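You operate a simulated robot arm through the tools that you are given. There is no shell and no other tool.

You are at the controls of a simulated robot arm. One attempt, no reset.

Task
Wind the white spool back to 4 turns, then test it.
Fine: it ends in the blue dock; wire brake on Firm before the crank turns; free the green lever to lift the spool out; press Test; the tester's dial and switch, the orange winder button and the other spools stay.

It is judged by the outcome, as a careful person would: the job done as asked, and still so three seconds after it is handed in. It fails if anything else is knocked over, pushed out of place, dropped, spilled or broken.

Robot
A 6-joint arm with a two-finger gripper, fixed in place. Base frame: the origin is at the foot of the arm, x ahead of it, y to its left, z up; the work surface is at about z = 0.8. Lengths are in m, angles in rad, forces in N, time in s.
Its first joint turns from -2.897 to 2.897 rad. Payload 3.43 kg.
The TCP is the grasp point between the finger pads, 0.02 m short of the fingertips. In the tool frame z runs along the fingers and y along their closing line. The gripper opens to 0.19 m. The gripper's body begins 0.248 m behind the TCP.
Orientation is told as [roll, pitch, yaw] about the base's x, y, z axes, in that order, counted from this pose: with the fingers straight down and closing along the base's y, the tool's x points along the base's -x, its y along +y and its z along -z.

Tools
- The arm moves only by the tool arm_command. Its argument "motion" is a list of rows, each a list of 7 numbers: the shift along the tool's x, y, z in units of 25 mm (1.0 is 25 mm), then the turn, a rotation vector about the tool's x, y, z in units of 6 degrees (1.0 is 6 degrees), then the finger opening in m, from 0 to 0.19. In form: [[x, y, z, wx, wy, wz, jaw], ...]. A call has 1 to 20 rows; each row shifts and turns the commanded pose from where the row before left it, along the tool's axes as they then stand. A call with a number of a shift or a turn outside -1 to 1 is refused whole. Rows are played at 5 a second. More than 0.05 m and 0.15 rad between two rows, or a gripper value outside its range, and nothing of the call is played. Where a pose cannot be reached the arm comes as near as it can. A force on the tool above 40 N (or 10 N above the force at the start of the call, whichever is more), or a blocked arm, ends the call early, and 0.2 s more pass. Each finger travels about 0.045 m/s and halts on what it meets, pressing with about 36 N; the grip force reading is that of the motor and also rises with nothing between the fingers. The clock runs only during rows and for 0.2 s after the last one: add rows that do not move to give the fingers time. It gives the time, the measured TCP pose, the force on the tool (base axes), the opening and the grip force at its end, in the units of the frame above (readings bear some noise), with the torque about the TCP (base axes, N m) and any sound that the robot's microphone picked up.
- Cameras (640 x 400 px; columns grow to the right, rows downward): "scene" is fixed at [0.2204, 0.4993, 1.5617]; the picture's right is [-0.68, -0.74, 0.00], its down [-0.54, 0.49, -0.68] and it looks along [0.50, -0.46, -0.73] (base axes); focal length 315 px, centre (320, 200). "wrist" rides on the gripper at [0.07, -0.008, -0.288] in the tool frame; the picture's right is [0.12, 0.99, 0.00], its down [-0.96, 0.12, -0.25] and it looks along [-0.25, 0.03, 0.97] (tool axes); focal length 261 px, centre (320, 200).
- get_image(camera): a new picture of that camera. It takes no simulated time.
- raise_lower(by): slides the trunk up (or, below 0, down) by that many m; the arm rides with it, the base frame stays. It gives what a move gives, with no picture.
- measure_at(camera, pixels): there is no depth. For up to 12 entries [column, row, z] of the newest picture of that camera ("zoom" is the newest enlarged one), the place [x, y] in the base frame at which the ray of that pixel passes the height z, good to about 0.003 m. It takes no simulated time.
- zoom(camera, box): a new picture of the part [left, top, right, bottom] of that camera's present view, enlarged. It takes no simulated time.
- sign_off(): hands the job in; it is judged then, once.

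Unless the task says otherwise, let go and move clear before handing in.

The tools are called after "Call:" as name(argument=value, ...) on one line, values as JSON. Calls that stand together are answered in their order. arm_command: Moves the arm, as the interface text tells. Its arguments: {"type":"object","properties":{"motion":{"type":"array","items":{"type":"array","items":{"type":"number"}}}},"required":["motion"]} The other tools are called the same way: raise_lower (by) slides the trunk up or down; get_image (camera) takes a picture; measure_at (camera, pixels) gives the place at which the rays of pixels pass given heights; zoom (camera, box) takes an enlarged picture of a part of a camera's view; sign_off () hands the job in.

At the start:

```text
t: 0.0
eef_pos: [0.6662, 0.2516, 1.1857]
orientation: [-0.001, -0.001, 0.0]
ft_force: [0.1, 0.0, 0.2]
moment: [0.0, -0.01, -0.01]
width: 0.1902
finger_force: 0.1
trunk travel left (down, up): [-0.15, 0.09]
```

scene: 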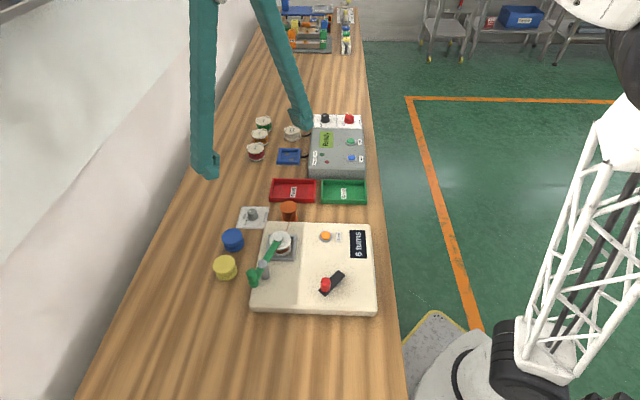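
wrist: 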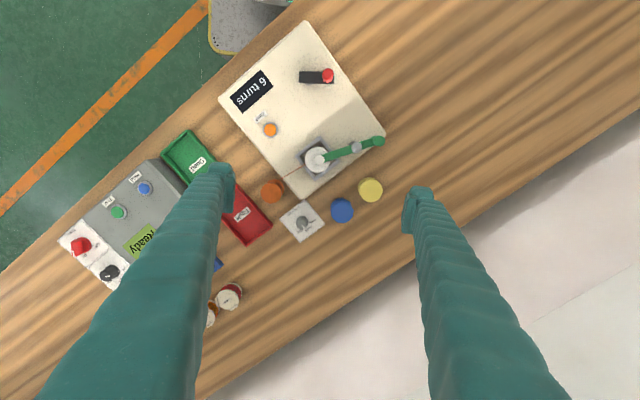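

The pictures show the winder (cream box, crank with red knob near scene (325,285), display "6 turns"), the tester with "Ready", and the blue dock near (289,156). I'll zoom in for details before moving.

Call:
zoom(camera="scene", box=[220, 190, 390, 320])

Call:
zoom(camera="scene", box=[240, 105, 380, 205])

Call:
zoom(camera="wrist", box=[220, 20, 400, 240])

Call:
zoom(camera="wrist", box=[50, 120, 280, 340])

```text
3.08 times, centred on (305, 255) of scene
```

zoom: 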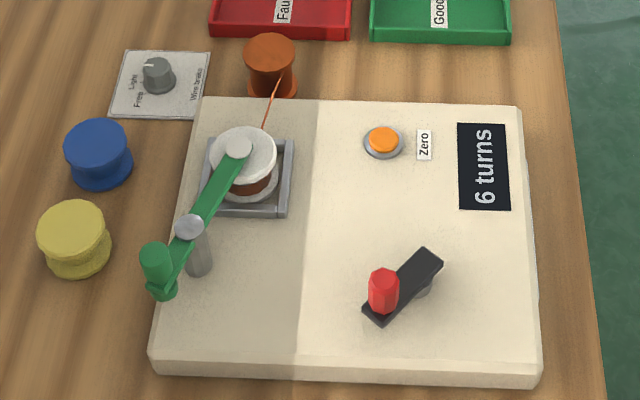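

```text
4.00 times, centred on (310, 155) of scene
```

zoom: 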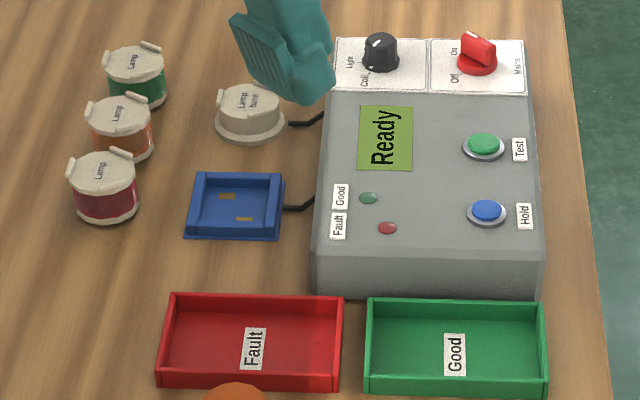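

```text
1.82 times, centred on (310, 130) of wrist
```

zoom: 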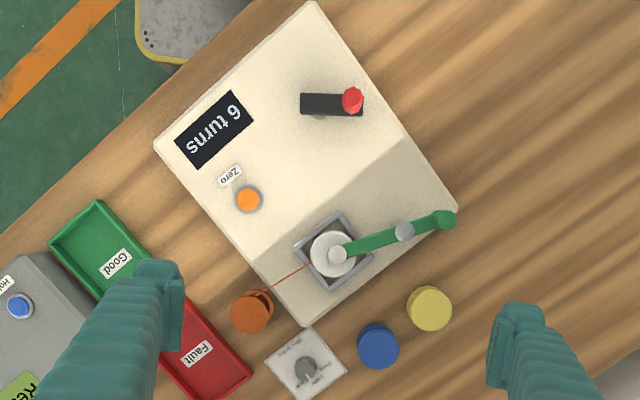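

```text
1.82 times, centred on (165, 230) of wrist
```

zoom: 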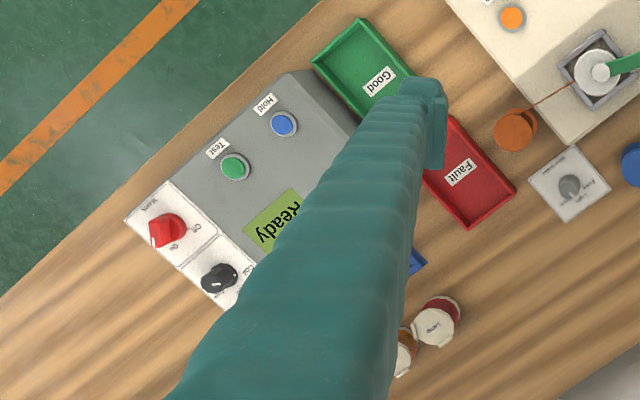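

I'll look closer at the brake knob, crank and lever, to read the labels and shapes.

Call:
zoom(camera="scene", box=[230, 195, 280, 230])

Call:
zoom(camera="wrist", box=[280, 195, 330, 245])

Call:
zoom(camera="scene", box=[310, 260, 360, 300])

Call:
zoom(camera="scene", box=[240, 225, 310, 295])

Call:
measure_at(camera="scene", pixels=[[252, 217, 0.8], [240, 224, 0.8], [268, 208, 0.8], [252, 308, 0.8], [376, 313, 0.8], [325, 284, 0.9], [339, 275, 0.88], [263, 270, 0.87], [282, 238, 0.9], [289, 156, 0.81], [350, 141, 0.88], [325, 236, 0.86]])

Call:
measure_at(camera="wrist", pixels=[[303, 223, 0.8], [303, 223, 0.83], [328, 75, 0.9], [328, 75, 0.93], [316, 160, 0.9], [356, 147, 0.9], [378, 141, 0.9], [270, 129, 0.86], [118, 211, 0.88], [383, 135, 0.8], [302, 22, 0.86], [305, 198, 0.8]])

```text
11.43 times, centred on (255, 212) of scene
```

zoom: 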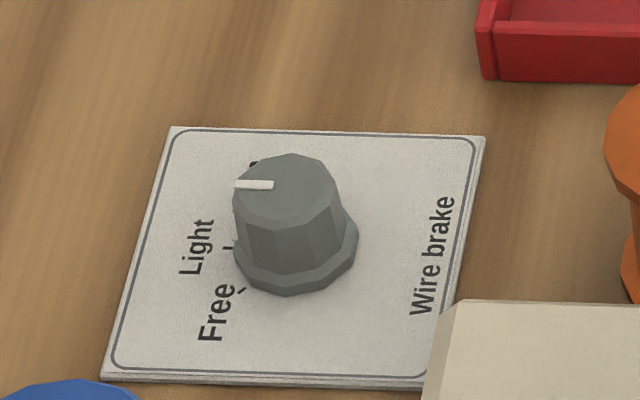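

```text
8.00 times, centred on (305, 220) of wrist
```

zoom: 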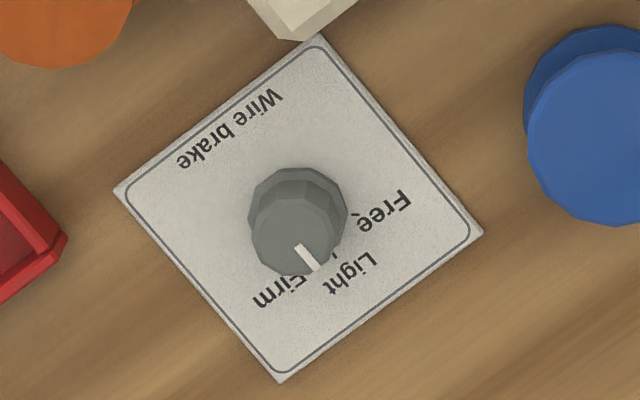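

```text
10.00 times, centred on (335, 280) of scene
```

zoom: 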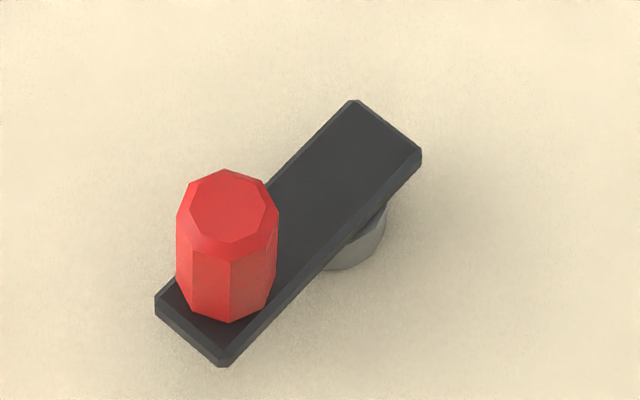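

```text
5.71 times, centred on (275, 260) of scene
```

zoom: 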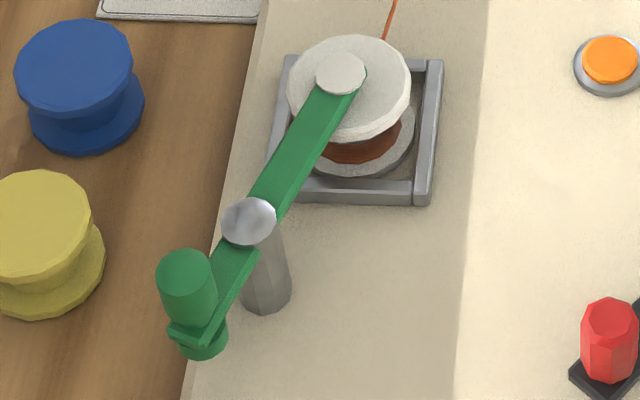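

```text
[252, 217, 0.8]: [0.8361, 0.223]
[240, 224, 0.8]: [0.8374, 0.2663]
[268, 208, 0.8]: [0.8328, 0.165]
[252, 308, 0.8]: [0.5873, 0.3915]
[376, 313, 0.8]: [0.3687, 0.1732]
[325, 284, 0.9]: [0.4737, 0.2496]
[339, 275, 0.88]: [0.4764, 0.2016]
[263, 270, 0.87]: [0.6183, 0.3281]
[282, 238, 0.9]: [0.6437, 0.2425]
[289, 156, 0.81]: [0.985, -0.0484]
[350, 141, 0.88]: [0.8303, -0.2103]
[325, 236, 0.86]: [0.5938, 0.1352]
```

```text
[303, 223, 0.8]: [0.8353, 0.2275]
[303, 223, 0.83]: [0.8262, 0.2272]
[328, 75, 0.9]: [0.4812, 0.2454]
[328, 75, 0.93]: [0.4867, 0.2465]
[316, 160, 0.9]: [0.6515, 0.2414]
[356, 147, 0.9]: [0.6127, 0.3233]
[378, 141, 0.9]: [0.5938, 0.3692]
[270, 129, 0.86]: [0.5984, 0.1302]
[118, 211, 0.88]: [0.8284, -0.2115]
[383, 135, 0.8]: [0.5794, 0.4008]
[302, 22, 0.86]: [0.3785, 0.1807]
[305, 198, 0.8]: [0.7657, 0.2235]
```

The wire-brake knob at scene (252,217) seems to point at Light, with Firm clockwise from it. I'll move the wrist camera over the brake for a closer look and narrow the jaws.

Call:
arm_command(motion=[[-0.893, -0.16, 0.905, 0, 0, 0, 0.19], [-0.893, -0.16, 0.905, 0, 0, 0, 0.16], [-0.893, -0.16, 0.905, 0, 0, 0, 0.13], [-0.893, -0.16, 0.905, 0, 0, 0, 0.1], [-0.893, -0.16, 0.905, 0, 0, 0, 0.08], [-0.893, -0.16, 0.905, 0, 0, 0, 0.07], [0, 0, 0, 0, 0, 0, 0.07], [0, 0, 0, 0, 0, 0, 0.07]])

Call:
get_image(camera="wrist")

Call:
get_image(camera="scene")

Call:
zoom(camera="wrist", box=[290, 170, 370, 250])

```text
t: 1.8
eef_pos: [0.8012, 0.2276, 1.0497]
orientation: [-0.001, 0.0, -0.001]
ft_force: [-0.2, -1.1, -0.3]
moment: [-0.01, 0.01, 0.04]
width: 0.0699
finger_force: 0.1
trunk travel left (down, up): [-0.15, 0.09]
```

```text
taken
```

wrist: 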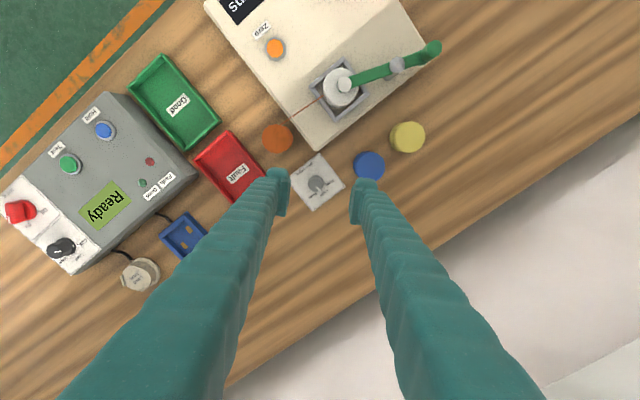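

```text
taken
```

scene: 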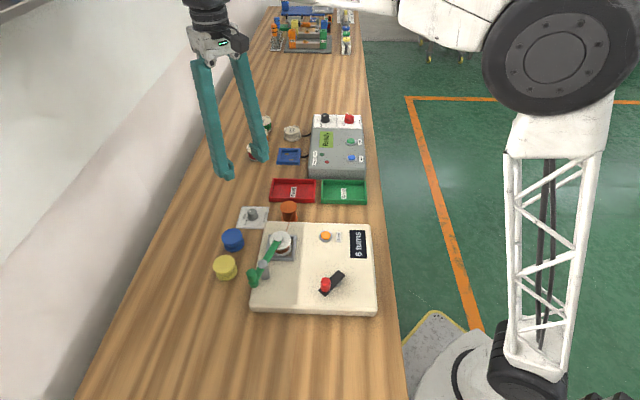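

```text
5.00 times, centred on (330, 210) of wrist
```

zoom: 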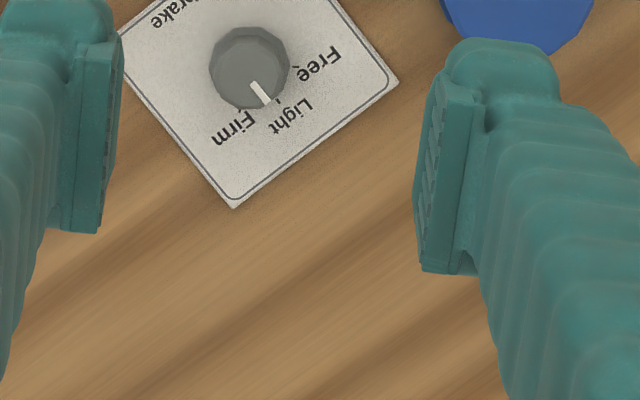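

The pointer is between Light and Firm or near Light; I'll zoom more tightly on the knob.

Call:
zoom(camera="wrist", box=[305, 170, 337, 202])

Call:
zoom(camera="wrist", box=[250, 40, 450, 170])

```text
12.50 times, centred on (321, 186) of wrist
```

zoom: 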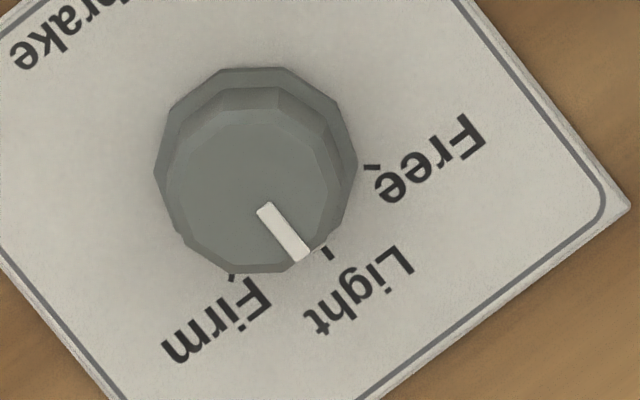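

```text
3.08 times, centred on (350, 105) of wrist
```

zoom: 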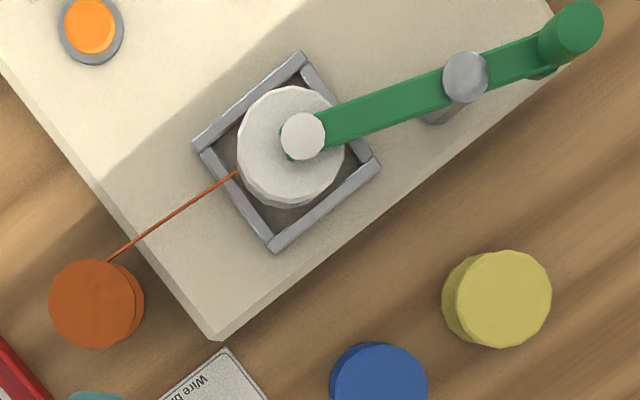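

The pointer is at Light (52°) and Firm's tick is about 50° clockwise. I'll triangulate the knob height and neighbouring objects before gripping.

Call:
measure_at(camera="wrist", pixels=[[316.04, 184.8, 0.82], [316.04, 184.8, 0.84], [315.9, 183.2, 0.805], [369, 165, 0.8], [369, 165, 0.84], [408, 137, 0.8], [277, 138, 0.84], [317, 149, 0.8], [317, 149, 0.86], [263, 172, 0.83]])

Call:
measure_at(camera="scene", pixels=[[252.2, 211.1, 0.82], [252.2, 211.1, 0.84], [253, 217, 0.8], [232, 243, 0.8], [233, 236, 0.84], [224, 269, 0.8], [289, 208, 0.84], [270, 203, 0.8]])

```text
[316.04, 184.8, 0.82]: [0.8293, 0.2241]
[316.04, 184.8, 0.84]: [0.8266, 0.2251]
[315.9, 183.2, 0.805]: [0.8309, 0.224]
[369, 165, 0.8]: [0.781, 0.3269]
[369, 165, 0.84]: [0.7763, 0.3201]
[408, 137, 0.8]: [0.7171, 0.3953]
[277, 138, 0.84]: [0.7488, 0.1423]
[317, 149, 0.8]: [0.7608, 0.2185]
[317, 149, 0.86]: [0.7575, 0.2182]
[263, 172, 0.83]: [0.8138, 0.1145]
```

```text
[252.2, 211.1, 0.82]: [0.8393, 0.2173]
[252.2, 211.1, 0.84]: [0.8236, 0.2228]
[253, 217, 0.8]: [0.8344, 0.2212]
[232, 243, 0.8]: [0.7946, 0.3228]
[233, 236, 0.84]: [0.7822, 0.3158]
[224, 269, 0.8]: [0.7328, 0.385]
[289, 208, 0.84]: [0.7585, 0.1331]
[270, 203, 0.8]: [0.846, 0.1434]
```

Knob top is at about z 0.835, centre (0.830, 0.224), with about 7 cm clearance to the winder corner. I'll descend around it with the jaws at 0.06 and check before gripping.

Call:
arm_command(motion=[[-0.58, -0.07, 0.9, 0, 0, 0, 0.06], [-0.57, -0.07, 0.9, 0, 0, 0, 0.06], [0, 0, 0.9, 0, 0, 0, 0.06], [0, 0, 0.9, 0, 0, 0, 0.06], [0, 0, 0.9, 0, 0, 0, 0.06], [0, 0, 0.9, 0, 0, 0, 0.06], [0, 0, 0.9, 0, 0, 0, 0.06], [0, 0, 0.9, 0, 0, 0, 0.06], [0, 0, 0.4, 0, 0, 0, 0.06], [0, 0, 0, 0, 0, 0, 0.06]])

Call:
zoom(camera="wrist", box=[280, 160, 360, 240])

Call:
zoom(camera="scene", box=[210, 170, 310, 240])

```text
t: 4.0
eef_pos: [0.8288, 0.2223, 0.8601]
orientation: [0.002, 0.001, 0.0]
ft_force: [-0.5, -0.2, 0.3]
moment: [-0.01, 0.02, 0.01]
width: 0.0598
finger_force: 0.0
trunk travel left (down, up): [-0.15, 0.09]
```

```text
5.00 times, centred on (320, 200) of wrist
```

zoom: 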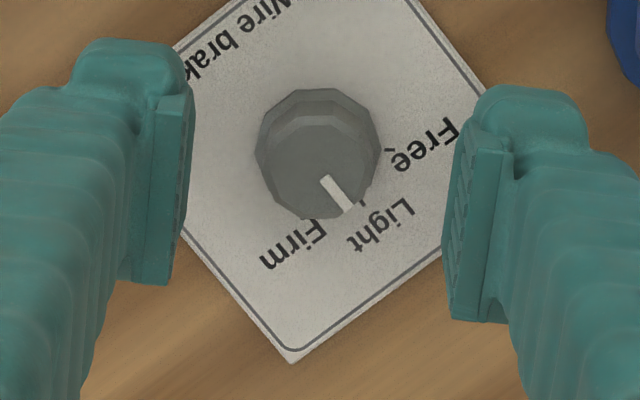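

```text
5.71 times, centred on (260, 205) of scene
```

zoom: 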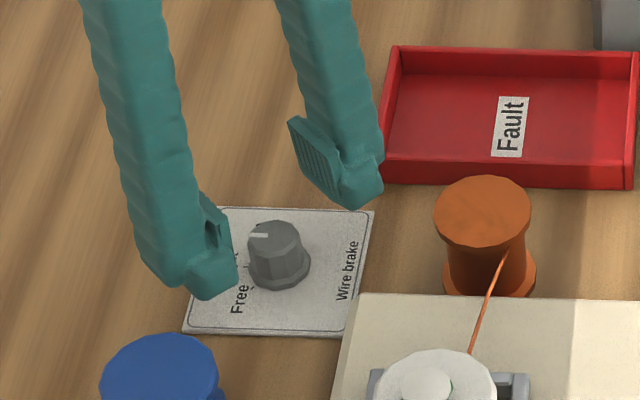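

The knob sits between the pads. One check of its centre before the final descent.

Call:
measure_at(camera="zoom", pixels=[[275, 240, 0.835]])

Call:
measure_at(camera="wrist", pixels=[[319.6, 193.5, 0.835]])

```text
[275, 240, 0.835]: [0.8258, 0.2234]
```

```text
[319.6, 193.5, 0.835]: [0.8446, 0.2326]
```

The zoom ray puts the knob at about (0.826, 0.223). I'll lower to z 0.83 and close on it.

Call:
arm_command(motion=[[0.08, 0.02, 0.6, 0, 0, 0, 0.06], [0, 0, 0.6, 0, 0, 0, 0.06], [0, 0, 0, 0, 0, 0, 0.06], [0, 0, 0, 0, 0, 0, 0.04], [0, 0, 0, 0, 0, 0, 0.022], [0, 0, 0, 0, 0, 0, 0.022], [0, 0, 0, 0, 0, 0, 0.022]])

Call:
zoom(camera="wrist", box=[280, 160, 360, 240])

```text
t: 5.6
eef_pos: [0.8267, 0.2227, 0.8292]
orientation: [-0.001, -0.002, -0.001]
ft_force: [-2.4, -8.2, -0.6]
moment: [-0.06, 0.0, -0.05]
width: 0.0323
finger_force: 45.1
trunk travel left (down, up): [-0.15, 0.09]
```

```text
5.00 times, centred on (320, 200) of wrist
```

zoom: 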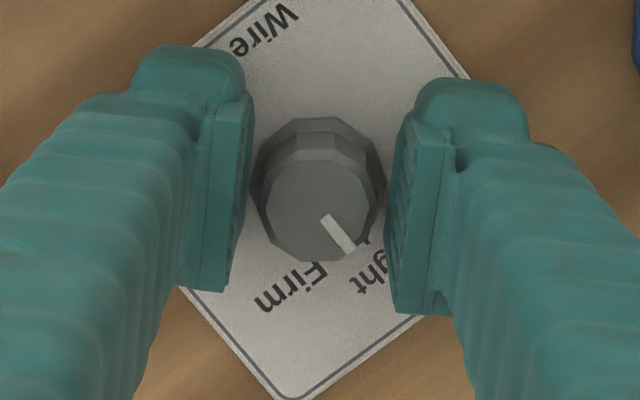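

Gripped (width 0.032). I'll turn the knob clockwise in steps and check the pointer.

Call:
arm_command(motion=[[0, -0.04, 0, 0, 0, 0.8, 0.022], [0, 0, 0, 0, 0, 0.8, 0.022], [0, 0, 0, 0, 0, 0.8, 0.022], [0, 0, 0, 0, 0, 0.8, 0.022], [0, 0, 0, 0, 0, 0.8, 0.022], [0, 0, 0, 0, 0, 0, 0.022]])

Call:
zoom(camera="wrist", box=[280, 160, 360, 240])

```text
t: 7.0
eef_pos: [0.8275, 0.224, 0.83]
orientation: [0.0, 0.0, -0.419]
ft_force: [10.1, 4.6, -7.6]
moment: [0.07, -0.05, 0.02]
width: 0.0327
finger_force: 45.5
trunk travel left (down, up): [-0.15, 0.09]
```

```text
5.00 times, centred on (320, 200) of wrist
```

zoom: 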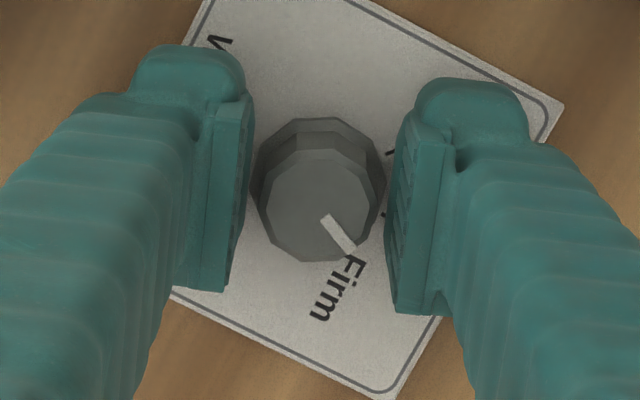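

The knob turns with the gripper (24° so far). I'll turn the remaining ~26°.

Call:
arm_command(motion=[[0, 0, 0, 0, 0, 0.85, 0.022], [0, 0, 0, 0, 0, 0.85, 0.022], [0, 0, 0, 0, 0, 0.85, 0.022], [0, 0, 0, 0, 0, 0.85, 0.022], [0, 0, 0, 0, 0, 0.85, 0.022], [0, 0, 0, 0, 0, 0, 0.022]])

Call:
zoom(camera="wrist", box=[280, 160, 360, 240])

Call:
zoom(camera="scene", box=[220, 185, 290, 235])

```text
t: 8.2
eef_pos: [0.8282, 0.2259, 0.8299]
orientation: [0.002, 0.003, -0.827]
ft_force: [2.9, 30.8, -10.4]
moment: [0.86, 0.44, 0.08]
width: 0.0325
finger_force: 45.1
trunk travel left (down, up): [-0.15, 0.09]
stopped in row 5: the force on the tool passed its limit at 42 N (the readings are from after the stop); the commanded pose is now the measured one
```

```text
5.00 times, centred on (320, 200) of wrist
```

zoom: 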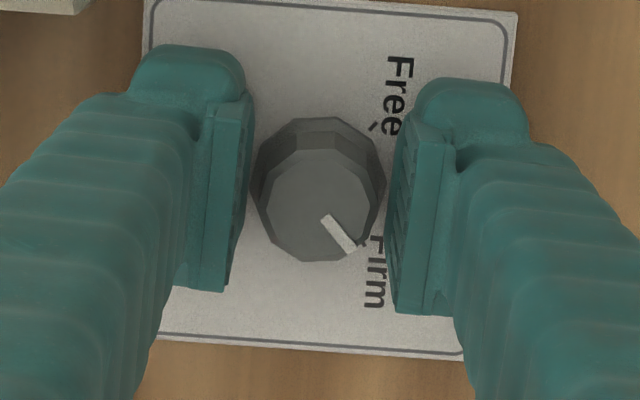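

```text
8.00 times, centred on (255, 210) of scene
```

zoom: 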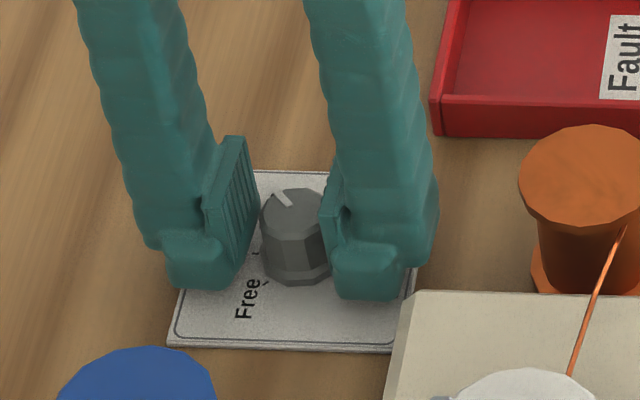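

Turned 47° and stopped by lateral force; the pointer looks very near the Firm tick. I'll release and rise to check.

Call:
arm_command(motion=[[0, 0, 0, 0, 0, 0, 0.06], [0, 0, 0, 0, 0, 0, 0.06], [0, 0, 0, 0, 0, 0, 0.06], [0, 0, -0.8, 0, 0, 0, 0.06], [0, 0, -0.8, 0, 0, 0, 0.06], [0, 0, -0.8, 0, 0, 0, 0.06], [0, 0, 0, 0, 0, 0, 0.06]])

Call:
zoom(camera="wrist", box=[295, 170, 345, 220])

Call:
zoom(camera="scene", box=[220, 185, 290, 235])

```text
t: 9.8
eef_pos: [0.8264, 0.2214, 0.8908]
orientation: [0.004, 0.0, -0.827]
ft_force: [-0.4, 0.9, -0.4]
moment: [0.03, 0.01, 0.01]
width: 0.06
finger_force: 0.1
trunk travel left (down, up): [-0.15, 0.09]
```

```text
8.00 times, centred on (320, 195) of wrist
```

zoom: 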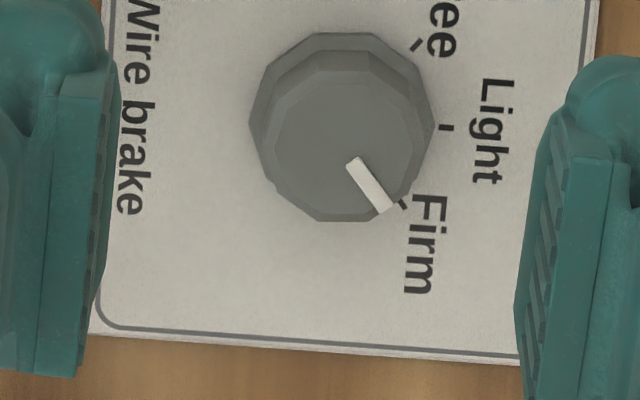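

```text
8.00 times, centred on (255, 210) of scene
```

zoom: 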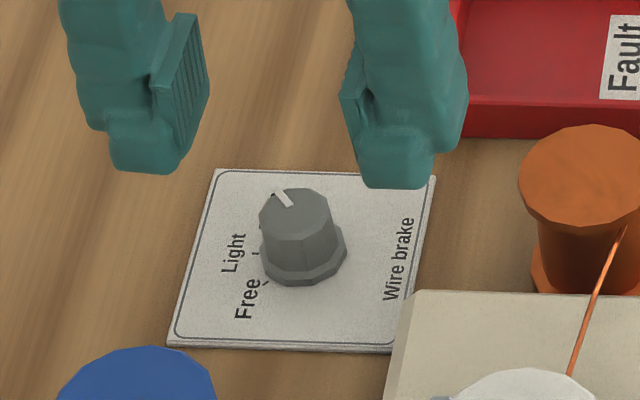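

Pointer now sits on the Firm tick (386,210). Next I'll rise, rotate back, and move over to the crank for a close look.

Call:
arm_command(motion=[[0, 0, -1, 0, 0, 0, 0.06], [0, 0, -1, 0, 0, -1, 0.06], [0, 0, -1, 0, 0, -1, 0.06], [0, 0, -1, 0, 0, -1, 0.06], [0, 0, -1, 0, 0, -1, 0.06], [0, 0, 0, 0, 0, -1, 0.06], [0, 0, 0, 0, 0, -1, 0.06], [0, 0, 0, 0, 0, -1, 0.06], [0, 0, 0, 0, 0, -0.9, 0.06], [0, 0, 0, 0, 0, 0, 0.06]])

Call:
arm_command(motion=[[1, 0.07, 0, 0, 0, 0, 0.07], [1, 0.07, 0, 0, 0, 0, 0.07], [1, 0.07, 0, 0, 0, 0, 0.07], [1, 0.07, 0, 0, 0, 0, 0.07], [1, 0.07, 0, 0, 0, 0, 0.07], [1, 0.07, 0, 0, 0, 0, 0.07], [1, 0.07, 0, 0, 0, 0, 0.07], [1, 0.07, 0, 0, 0, 0, 0.07], [1, 0.07, 0, 0, 0, 0, 0.07], [1, 0.07, 0, 0, 0, 0, 0.07], [1, 0.07, 0, 0, 0, 0, 0.07], [1, 0.07, 0, 0, 0, 0, 0.07], [1, 0.07, 0, 0, 0, 0, 0.07], [0.8, 0.05, 0, 0, 0, 0, 0.07], [0, 0, 0, 0, 0, 0, 0.07]])

Call:
get_image(camera="wrist")

Call:
zoom(camera="wrist", box=[240, 130, 400, 270])

```text
t: 12.0
eef_pos: [0.8278, 0.2226, 1.0162]
orientation: [0.001, 0.0, 0.002]
ft_force: [0.3, -0.1, -0.2]
moment: [0.0, 0.0, -0.02]
width: 0.0599
finger_force: 0.0
trunk travel left (down, up): [-0.15, 0.09]
```

```text
t: 15.2
eef_pos: [0.4828, 0.2469, 1.0138]
orientation: [0.003, 0.0, 0.0]
ft_force: [-0.1, -0.5, 0.1]
moment: [-0.02, -0.01, -0.02]
width: 0.0697
finger_force: 0.0
trunk travel left (down, up): [-0.15, 0.09]
```

```text
taken
```

wrist: 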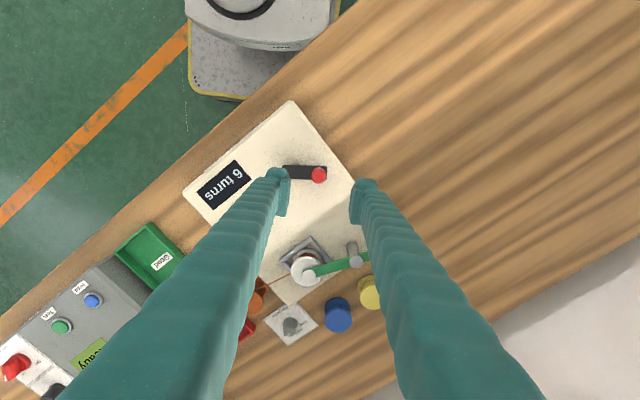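

```text
2.86 times, centred on (320, 200) of wrist
```

zoom: 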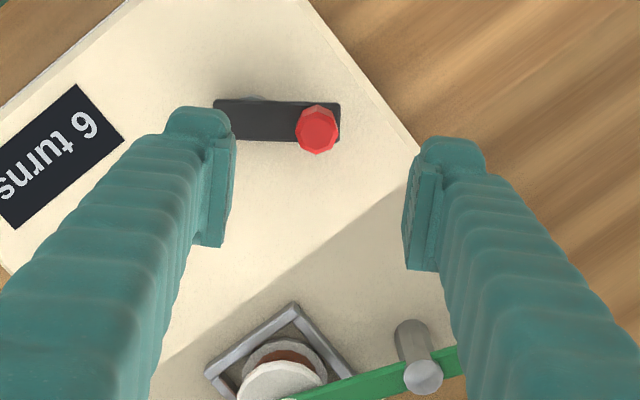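

I need the crank's pivot precisely. I'll zoom on the crank in both views and measure.

Call:
zoom(camera="wrist", box=[276, 155, 340, 195])

Call:
measure_at(camera="zoom", pixels=[[430, 197, 0.9], [430, 197, 0.92]])

Call:
zoom(camera="scene", box=[303, 260, 367, 300])

Call:
measure_at(camera="zoom", pixels=[[228, 205, 0.9], [228, 205, 0.92]])

```text
10.00 times, centred on (308, 175) of wrist
```

zoom: 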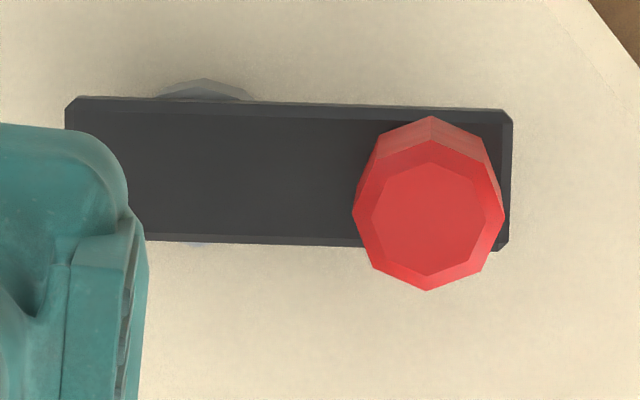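

```text
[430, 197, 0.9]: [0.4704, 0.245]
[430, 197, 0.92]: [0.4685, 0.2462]
```

```text
10.00 times, centred on (335, 280) of scene
```

zoom: 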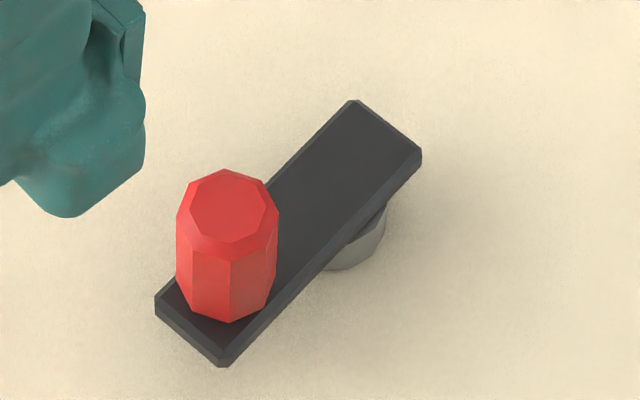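

```text
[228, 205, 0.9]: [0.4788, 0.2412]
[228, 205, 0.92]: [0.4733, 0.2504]
```

I'll measure the bar ends, hub and knob base at their approximate heights from the wrist view.

Call:
zoom(camera="wrist", box=[276, 155, 340, 195])

Call:
measure_at(camera="zoom", pixels=[[430, 217, 0.914], [512, 118, 0.883], [500, 245, 0.883], [68, 108, 0.883], [150, 238, 0.883], [205, 165, 0.87], [205, 78, 0.86], [197, 246, 0.86], [160, 97, 0.86], [252, 99, 0.86]])

Call:
zoom(camera="scene", box=[303, 260, 367, 300])

Call:
measure_at(camera="zoom", pixels=[[228, 205, 0.914], [157, 297, 0.883], [222, 358, 0.883], [352, 102, 0.883], [421, 150, 0.883], [345, 268, 0.86], [386, 215, 0.87], [386, 235, 0.86]])

```text
10.00 times, centred on (308, 175) of wrist
```

zoom: 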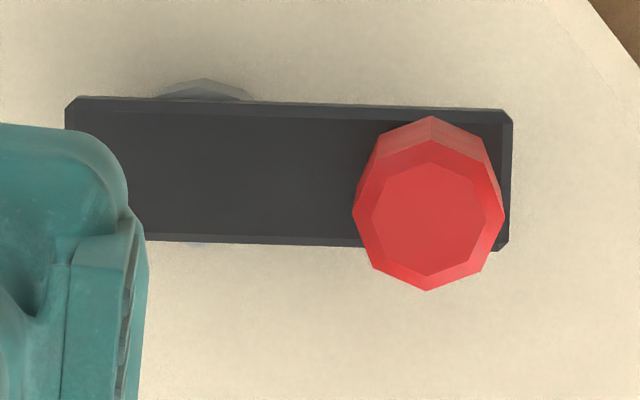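

```text
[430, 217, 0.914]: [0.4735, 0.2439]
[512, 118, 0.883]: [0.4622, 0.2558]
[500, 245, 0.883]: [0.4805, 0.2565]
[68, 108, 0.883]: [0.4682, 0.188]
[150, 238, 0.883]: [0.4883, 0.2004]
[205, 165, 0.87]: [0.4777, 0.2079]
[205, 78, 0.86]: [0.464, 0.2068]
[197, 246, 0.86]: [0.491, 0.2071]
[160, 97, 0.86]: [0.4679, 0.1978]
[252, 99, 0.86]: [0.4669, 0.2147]
```

```text
10.00 times, centred on (335, 280) of scene
```

zoom: 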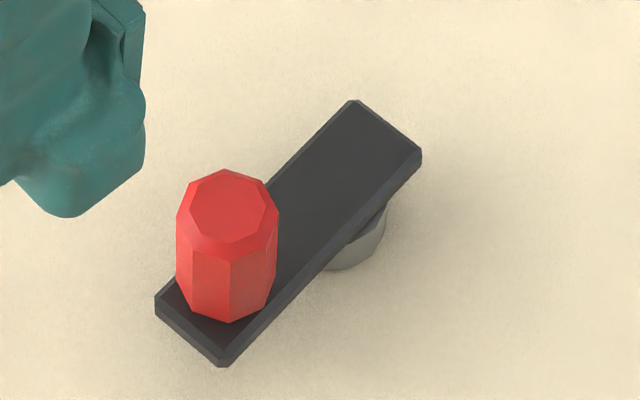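

```text
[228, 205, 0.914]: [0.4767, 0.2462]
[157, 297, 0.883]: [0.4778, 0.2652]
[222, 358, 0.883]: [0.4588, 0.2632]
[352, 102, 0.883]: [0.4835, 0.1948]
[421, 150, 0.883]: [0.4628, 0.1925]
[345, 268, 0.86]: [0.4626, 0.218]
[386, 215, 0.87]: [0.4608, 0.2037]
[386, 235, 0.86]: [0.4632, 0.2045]
```

Triangulation: bar top z≈0.87, knob centre ≈(0.474,0.245) with top ≈0.91, hub ≈(0.477,0.207), so the crank radius is ≈38 mm. I'll turn the tool so the pads close along the tangent (yaw ≈ -85°) above the knob, then look.

Call:
arm_command(motion=[[0.37, -0.08, 0, 0, 0, 0.95, 0.06], [0, 0, 0, 0, 0, 0.95, 0.06], [0, 0, 0, 0, 0, 0.95, 0.06], [0, 0, 0, 0, 0, 0.95, 0.06], [0, 0, 0, 0, 0, 0.95, 0.06], [0, 0, 0, 0, 0, 0.95, 0.06], [0, 0, 0, 0, 0, 0.95, 0.06], [0, 0, 0, 0, 0, 0.95, 0.06], [0, 0, 0, 0, 0, 0.95, 0.06], [0, 0, 0, 0, 0, 0.95, 0.06], [0, 0, 0, 0, 0, 0.95, 0.06], [0, 0, 0, 0, 0, 0.95, 0.06], [0, 0, 0, 0, 0, 0.95, 0.06], [0, 0, 0, 0, 0, 0.95, 0.06], [0, 0, 0, 0, 0, 0.95, 0.06], [0, 0, 1, 0, 0, 0, 0.06], [0, 0, 1, 0, 0, 0, 0.06], [0, 0, 0.8, 0, 0, 0, 0.06], [0, 0, 0, 0, 0, 0, 0.06]])

Call:
get_image(camera="wrist")

Call:
zoom(camera="wrist", box=[270, 150, 370, 250])

Call:
zoom(camera="scene", box=[270, 230, 390, 310])

```text
t: 19.2
eef_pos: [0.4717, 0.2446, 0.9441]
orientation: [0.002, 0.002, -1.493]
ft_force: [0.3, 0.1, 0.0]
moment: [-0.01, -0.02, -0.08]
width: 0.0601
finger_force: 0.2
trunk travel left (down, up): [-0.15, 0.09]
```

```text
taken
```

wrist: 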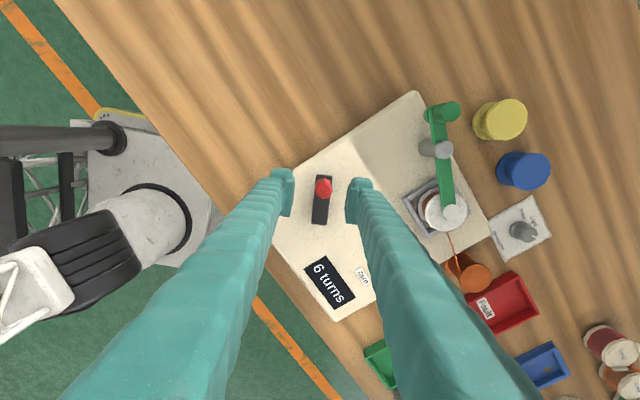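

```text
4.00 times, centred on (320, 200) of wrist
```

zoom: 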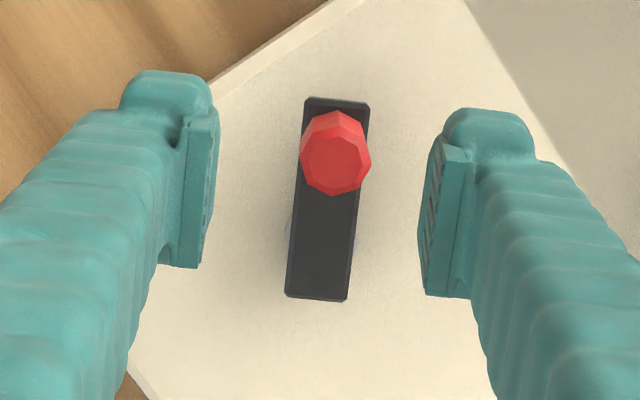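

```text
5.00 times, centred on (330, 270) of scene
```

zoom: 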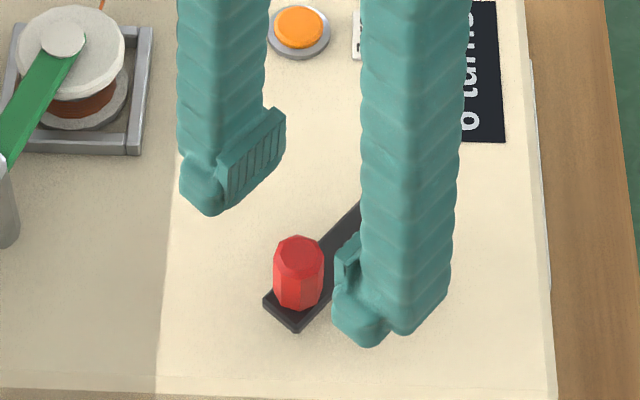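

I'll measure the knob top centre in this closer view.

Call:
measure_at(camera="wrist", pixels=[[324, 190, 0.912], [324, 190, 0.905], [324.5, 176, 0.869], [317, 224, 0.869], [320, 200, 0.944], [319, 207, 0.86], [311.5, 206, 0.865]])

Call:
measure_at(camera="zoom", pixels=[[297, 251, 0.912], [297, 251, 0.905]])

```text
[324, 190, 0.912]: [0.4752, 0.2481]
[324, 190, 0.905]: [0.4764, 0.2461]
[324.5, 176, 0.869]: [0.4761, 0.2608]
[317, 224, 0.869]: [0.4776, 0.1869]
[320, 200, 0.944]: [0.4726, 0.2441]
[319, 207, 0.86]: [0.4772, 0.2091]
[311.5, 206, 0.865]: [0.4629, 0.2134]
```

```text
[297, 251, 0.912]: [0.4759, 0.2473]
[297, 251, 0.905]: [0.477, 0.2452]
```

Both views agree: the knob is at (0.4755, 0.2475), top z≈0.912. I'll centre on it, descend to z≈0.90, and close the jaws to a loose cage of 0.028.

Call:
arm_command(motion=[[0.1, 0.16, 0, 0, 0, 0, 0.06], [0, 0, 0.6, 0, 0, 0, 0.06], [0, 0, 0.6, 0, 0, 0, 0.06], [0, 0, 0.55, 0, 0, 0, 0.06], [0, 0, 0, 0, 0, 0, 0.045], [0, 0, 0, 0, 0, 0, 0.035], [0, 0, 0, 0, 0, 0, 0.028], [0, 0, 0, 0, 0, 0, 0.028], [0, 0, 0, 0, 0, 0, 0.028]])

Call:
zoom(camera="wrist", box=[270, 150, 370, 250])

Call:
zoom(camera="scene", box=[270, 230, 390, 310])

```text
t: 21.2
eef_pos: [0.4766, 0.2489, 0.9017]
orientation: [0.001, 0.002, -1.494]
ft_force: [0.8, 0.1, -0.1]
moment: [-0.01, 0.0, 0.02]
width: 0.0277
finger_force: 0.1
trunk travel left (down, up): [-0.15, 0.09]
```

```text
4.00 times, centred on (320, 200) of wrist
```

zoom: 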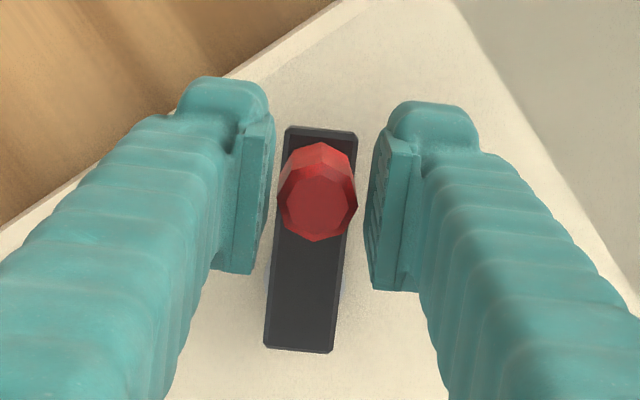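

```text
5.00 times, centred on (330, 270) of scene
```

zoom: 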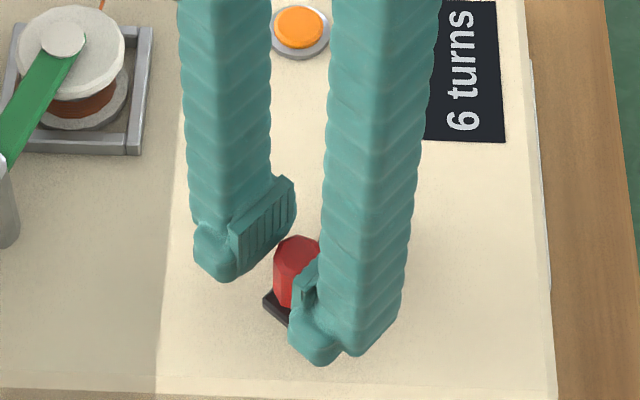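

The knob is caged with a few mm slack. I'll close to 0.025 and turn counter-clockwise about 48° to see the display's response.

Call:
arm_command(motion=[[0, 0, 0, 0, 0, 0, 0.025], [-0.00877, -0.1672, 0, 0, 0, -1, 0.025], [-0.00877, -0.1672, 0, 0, 0, -1, 0.025], [-0.00877, -0.1672, 0, 0, 0, -1, 0.025], [-0.00877, -0.1672, 0, 0, 0, -1, 0.025], [-0.00877, -0.1672, 0, 0, 0, -1, 0.025], [-0.00877, -0.1672, 0, 0, 0, -1, 0.025], [-0.00877, -0.1672, 0, 0, 0, -1, 0.025], [-0.00877, -0.1672, 0, 0, 0, -1, 0.025]])

Call:
zoom(camera="wrist", box=[270, 150, 370, 250])

Call:
zoom(camera="scene", box=[230, 200, 390, 310])

```text
t: 23.2
eef_pos: [0.4476, 0.2335, 0.9014]
orientation: [0.004, -0.001, -0.654]
ft_force: [0.4, 0.5, 0.1]
moment: [0.02, 0.0, 0.0]
width: 0.0256
finger_force: 0.2
trunk travel left (down, up): [-0.15, 0.09]
```

```text
4.00 times, centred on (320, 200) of wrist
```

zoom: 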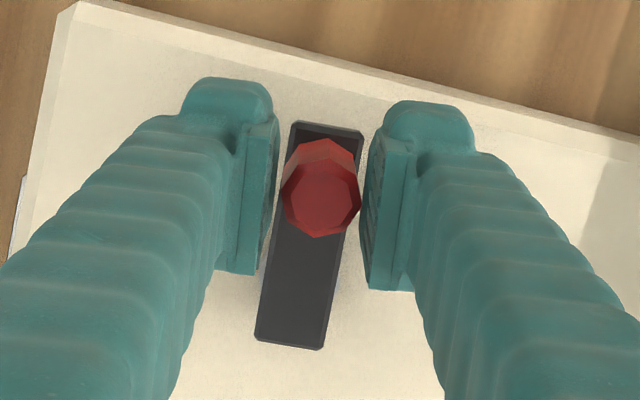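

```text
3.64 times, centred on (310, 255) of scene
```

zoom: 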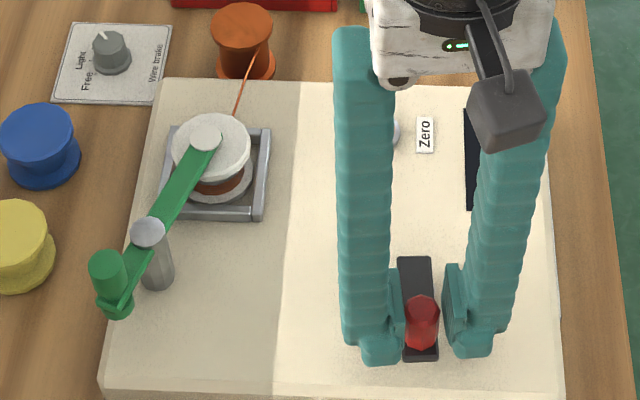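

The crank follows with negligible force. The display is hidden now, so I'll continue counter-clockwise for another 60° and then check the display from either camera.

Call:
arm_command(motion=[[-0.00877, -0.1672, 0, 0, 0, -1, 0.025], [-0.00877, -0.1672, 0, 0, 0, -1, 0.025], [-0.00877, -0.1672, 0, 0, 0, -1, 0.025], [-0.00877, -0.1672, 0, 0, 0, -1, 0.025], [-0.00877, -0.1672, 0, 0, 0, -1, 0.025], [-0.00877, -0.1672, 0, 0, 0, -1, 0.025], [-0.00877, -0.1672, 0, 0, 0, -1, 0.025], [-0.00877, -0.1672, 0, 0, 0, -1, 0.025], [-0.00877, -0.1672, 0, 0, 0, -1, 0.025], [-0.00877, -0.1672, 0, 0, 0, -1, 0.025]])

Call:
get_image(camera="wrist")

Call:
get_image(camera="scene")

```text
t: 25.4
eef_pos: [0.4435, 0.1922, 0.9015]
orientation: [0.002, -0.005, 0.394]
ft_force: [-0.3, 0.3, -0.1]
moment: [-0.01, -0.02, 0.03]
width: 0.0256
finger_force: 0.2
trunk travel left (down, up): [-0.15, 0.09]
```

```text
taken
```

wrist: 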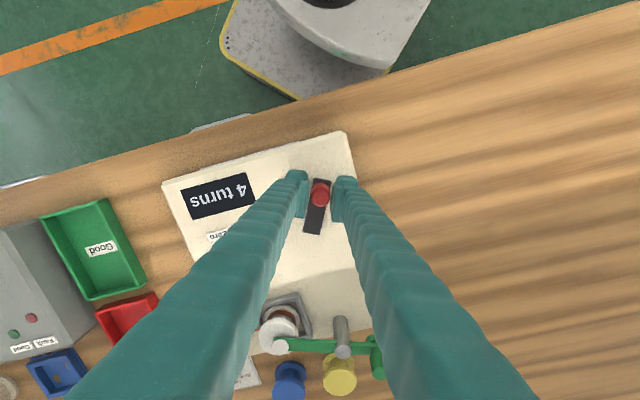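

```text
taken
```

scene: 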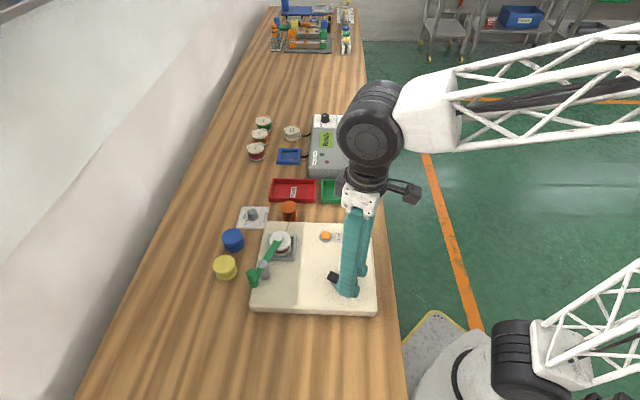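

The wrist view's display at (217,196) seems to read "4 turns" already. Zooming to confirm.

Call:
zoom(camera="wrist", box=[160, 160, 270, 240])

Call:
zoom(camera="wrist", box=[270, 150, 370, 250])

```text
5.00 times, centred on (215, 200) of wrist
```

zoom: 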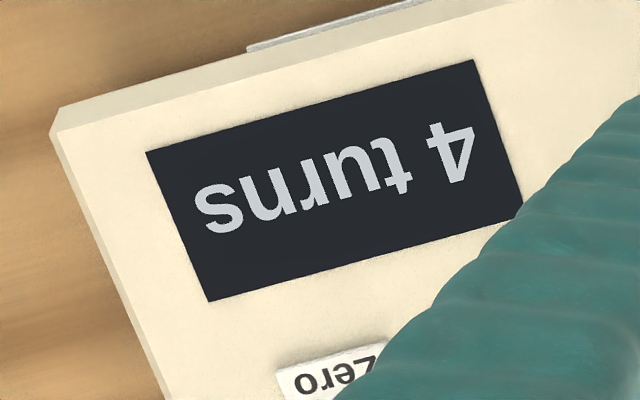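

```text
4.00 times, centred on (320, 200) of wrist
```

zoom: 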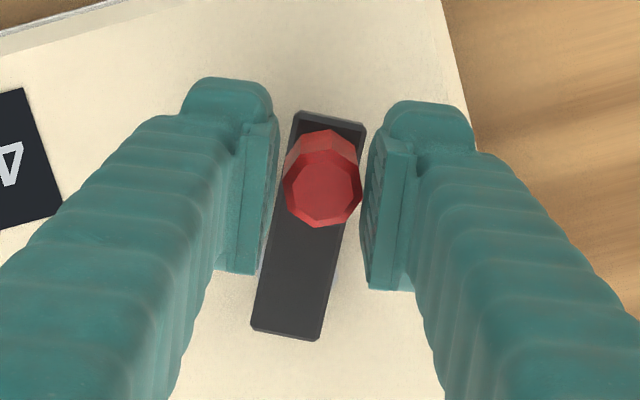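

Confirmed: "4 turns" after ≈104° of crank, so it is geared. The display probably rounds, so I'll find where it flips to 5 by easing back clockwise slightly; that lets me centre the crank on exactly 4.

Call:
arm_command(motion=[[-0.00877, 0.1672, 0, 0, 0, 1, 0.025], [-0.00877, 0.1672, 0, 0, 0, 1, 0.025], [-0.00877, 0.1672, 0, 0, 0, 1, 0.025], [0, 0, 0, 0, 0, 0, 0.025]])

Call:
zoom(camera="wrist", box=[160, 120, 370, 250])

```text
t: 26.4
eef_pos: [0.4409, 0.205, 0.9006]
orientation: [0.002, -0.004, 0.076]
ft_force: [-0.5, -0.6, -0.3]
moment: [0.0, 0.01, 0.03]
width: 0.0255
finger_force: 0.8
trunk travel left (down, up): [-0.15, 0.09]
```

```text
3.05 times, centred on (265, 185) of wrist
```

zoom: 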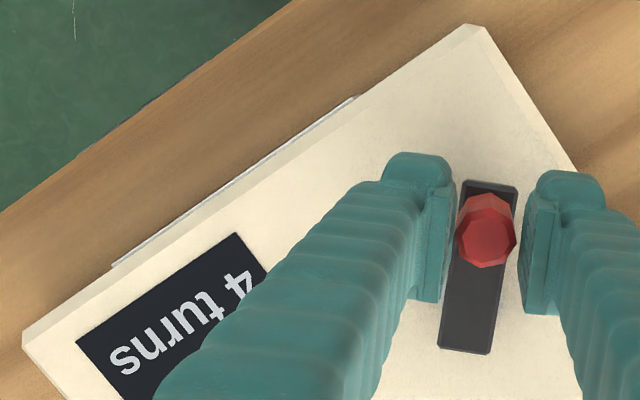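

Still 4 at ≈88° of crank. Continuing back in small steps.

Call:
arm_command(motion=[[-0.00877, 0.1672, 0, 0, 0, 1, 0.025], [0, 0, 0, 0, 0, 0, 0.025]])

Call:
zoom(camera="wrist", box=[160, 120, 370, 250])

Call:
arm_command(motion=[[-0.00877, 0.1672, 0, 0, 0, 1, 0.025], [0, 0, 0, 0, 0, 0, 0.025]])

Call:
zoom(camera="wrist", box=[160, 120, 370, 250])

```text
t: 27.0
eef_pos: [0.4396, 0.2078, 0.9002]
orientation: [0.001, -0.001, -0.027]
ft_force: [1.8, -0.6, -0.4]
moment: [-0.02, -0.01, 0.04]
width: 0.0252
finger_force: 0.2
trunk travel left (down, up): [-0.15, 0.09]
```

```text
3.05 times, centred on (265, 185) of wrist
```

zoom: 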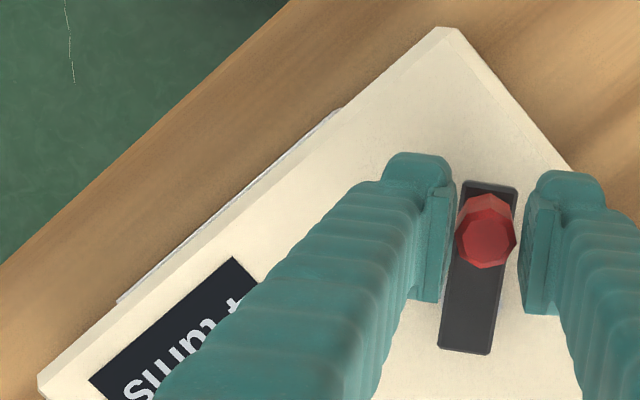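

```text
t: 27.6
eef_pos: [0.4407, 0.2128, 0.9017]
orientation: [0.002, -0.002, -0.132]
ft_force: [-0.9, -0.2, 0.4]
moment: [-0.03, 0.02, 0.01]
width: 0.0254
finger_force: 0.3
trunk travel left (down, up): [-0.15, 0.09]
```

```text
3.05 times, centred on (265, 185) of wrist
```

zoom: 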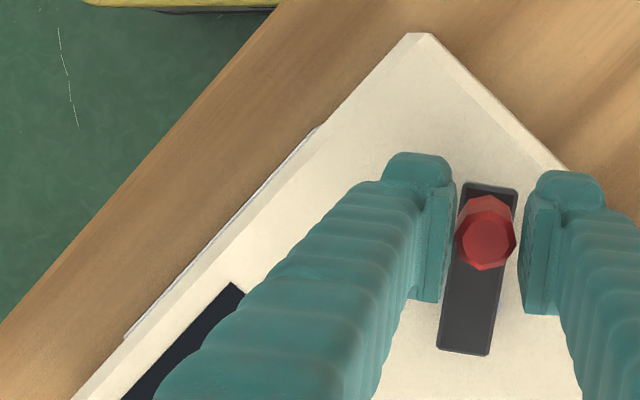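

The display is out of the wrist view now; checking whether the scene camera sees it.

Call:
zoom(camera="scene", box=[300, 210, 400, 290])

Call:
get_image(camera="wrist")

```text
5.00 times, centred on (350, 250) of scene
```

zoom: 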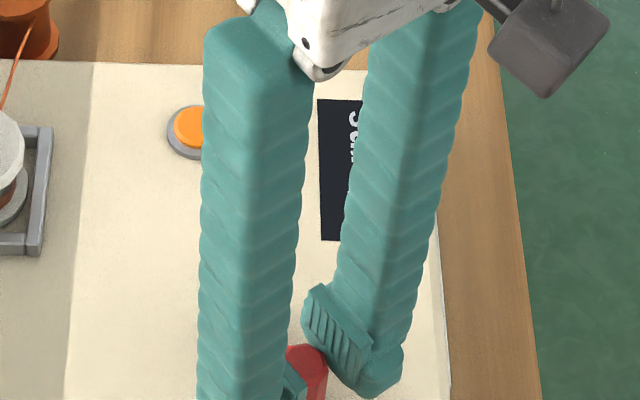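

```text
taken
```

wrist: 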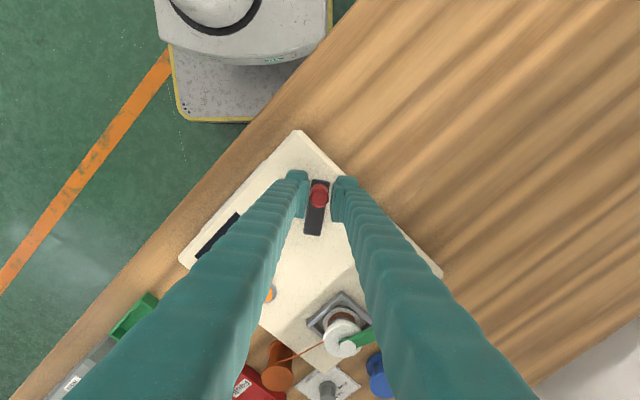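

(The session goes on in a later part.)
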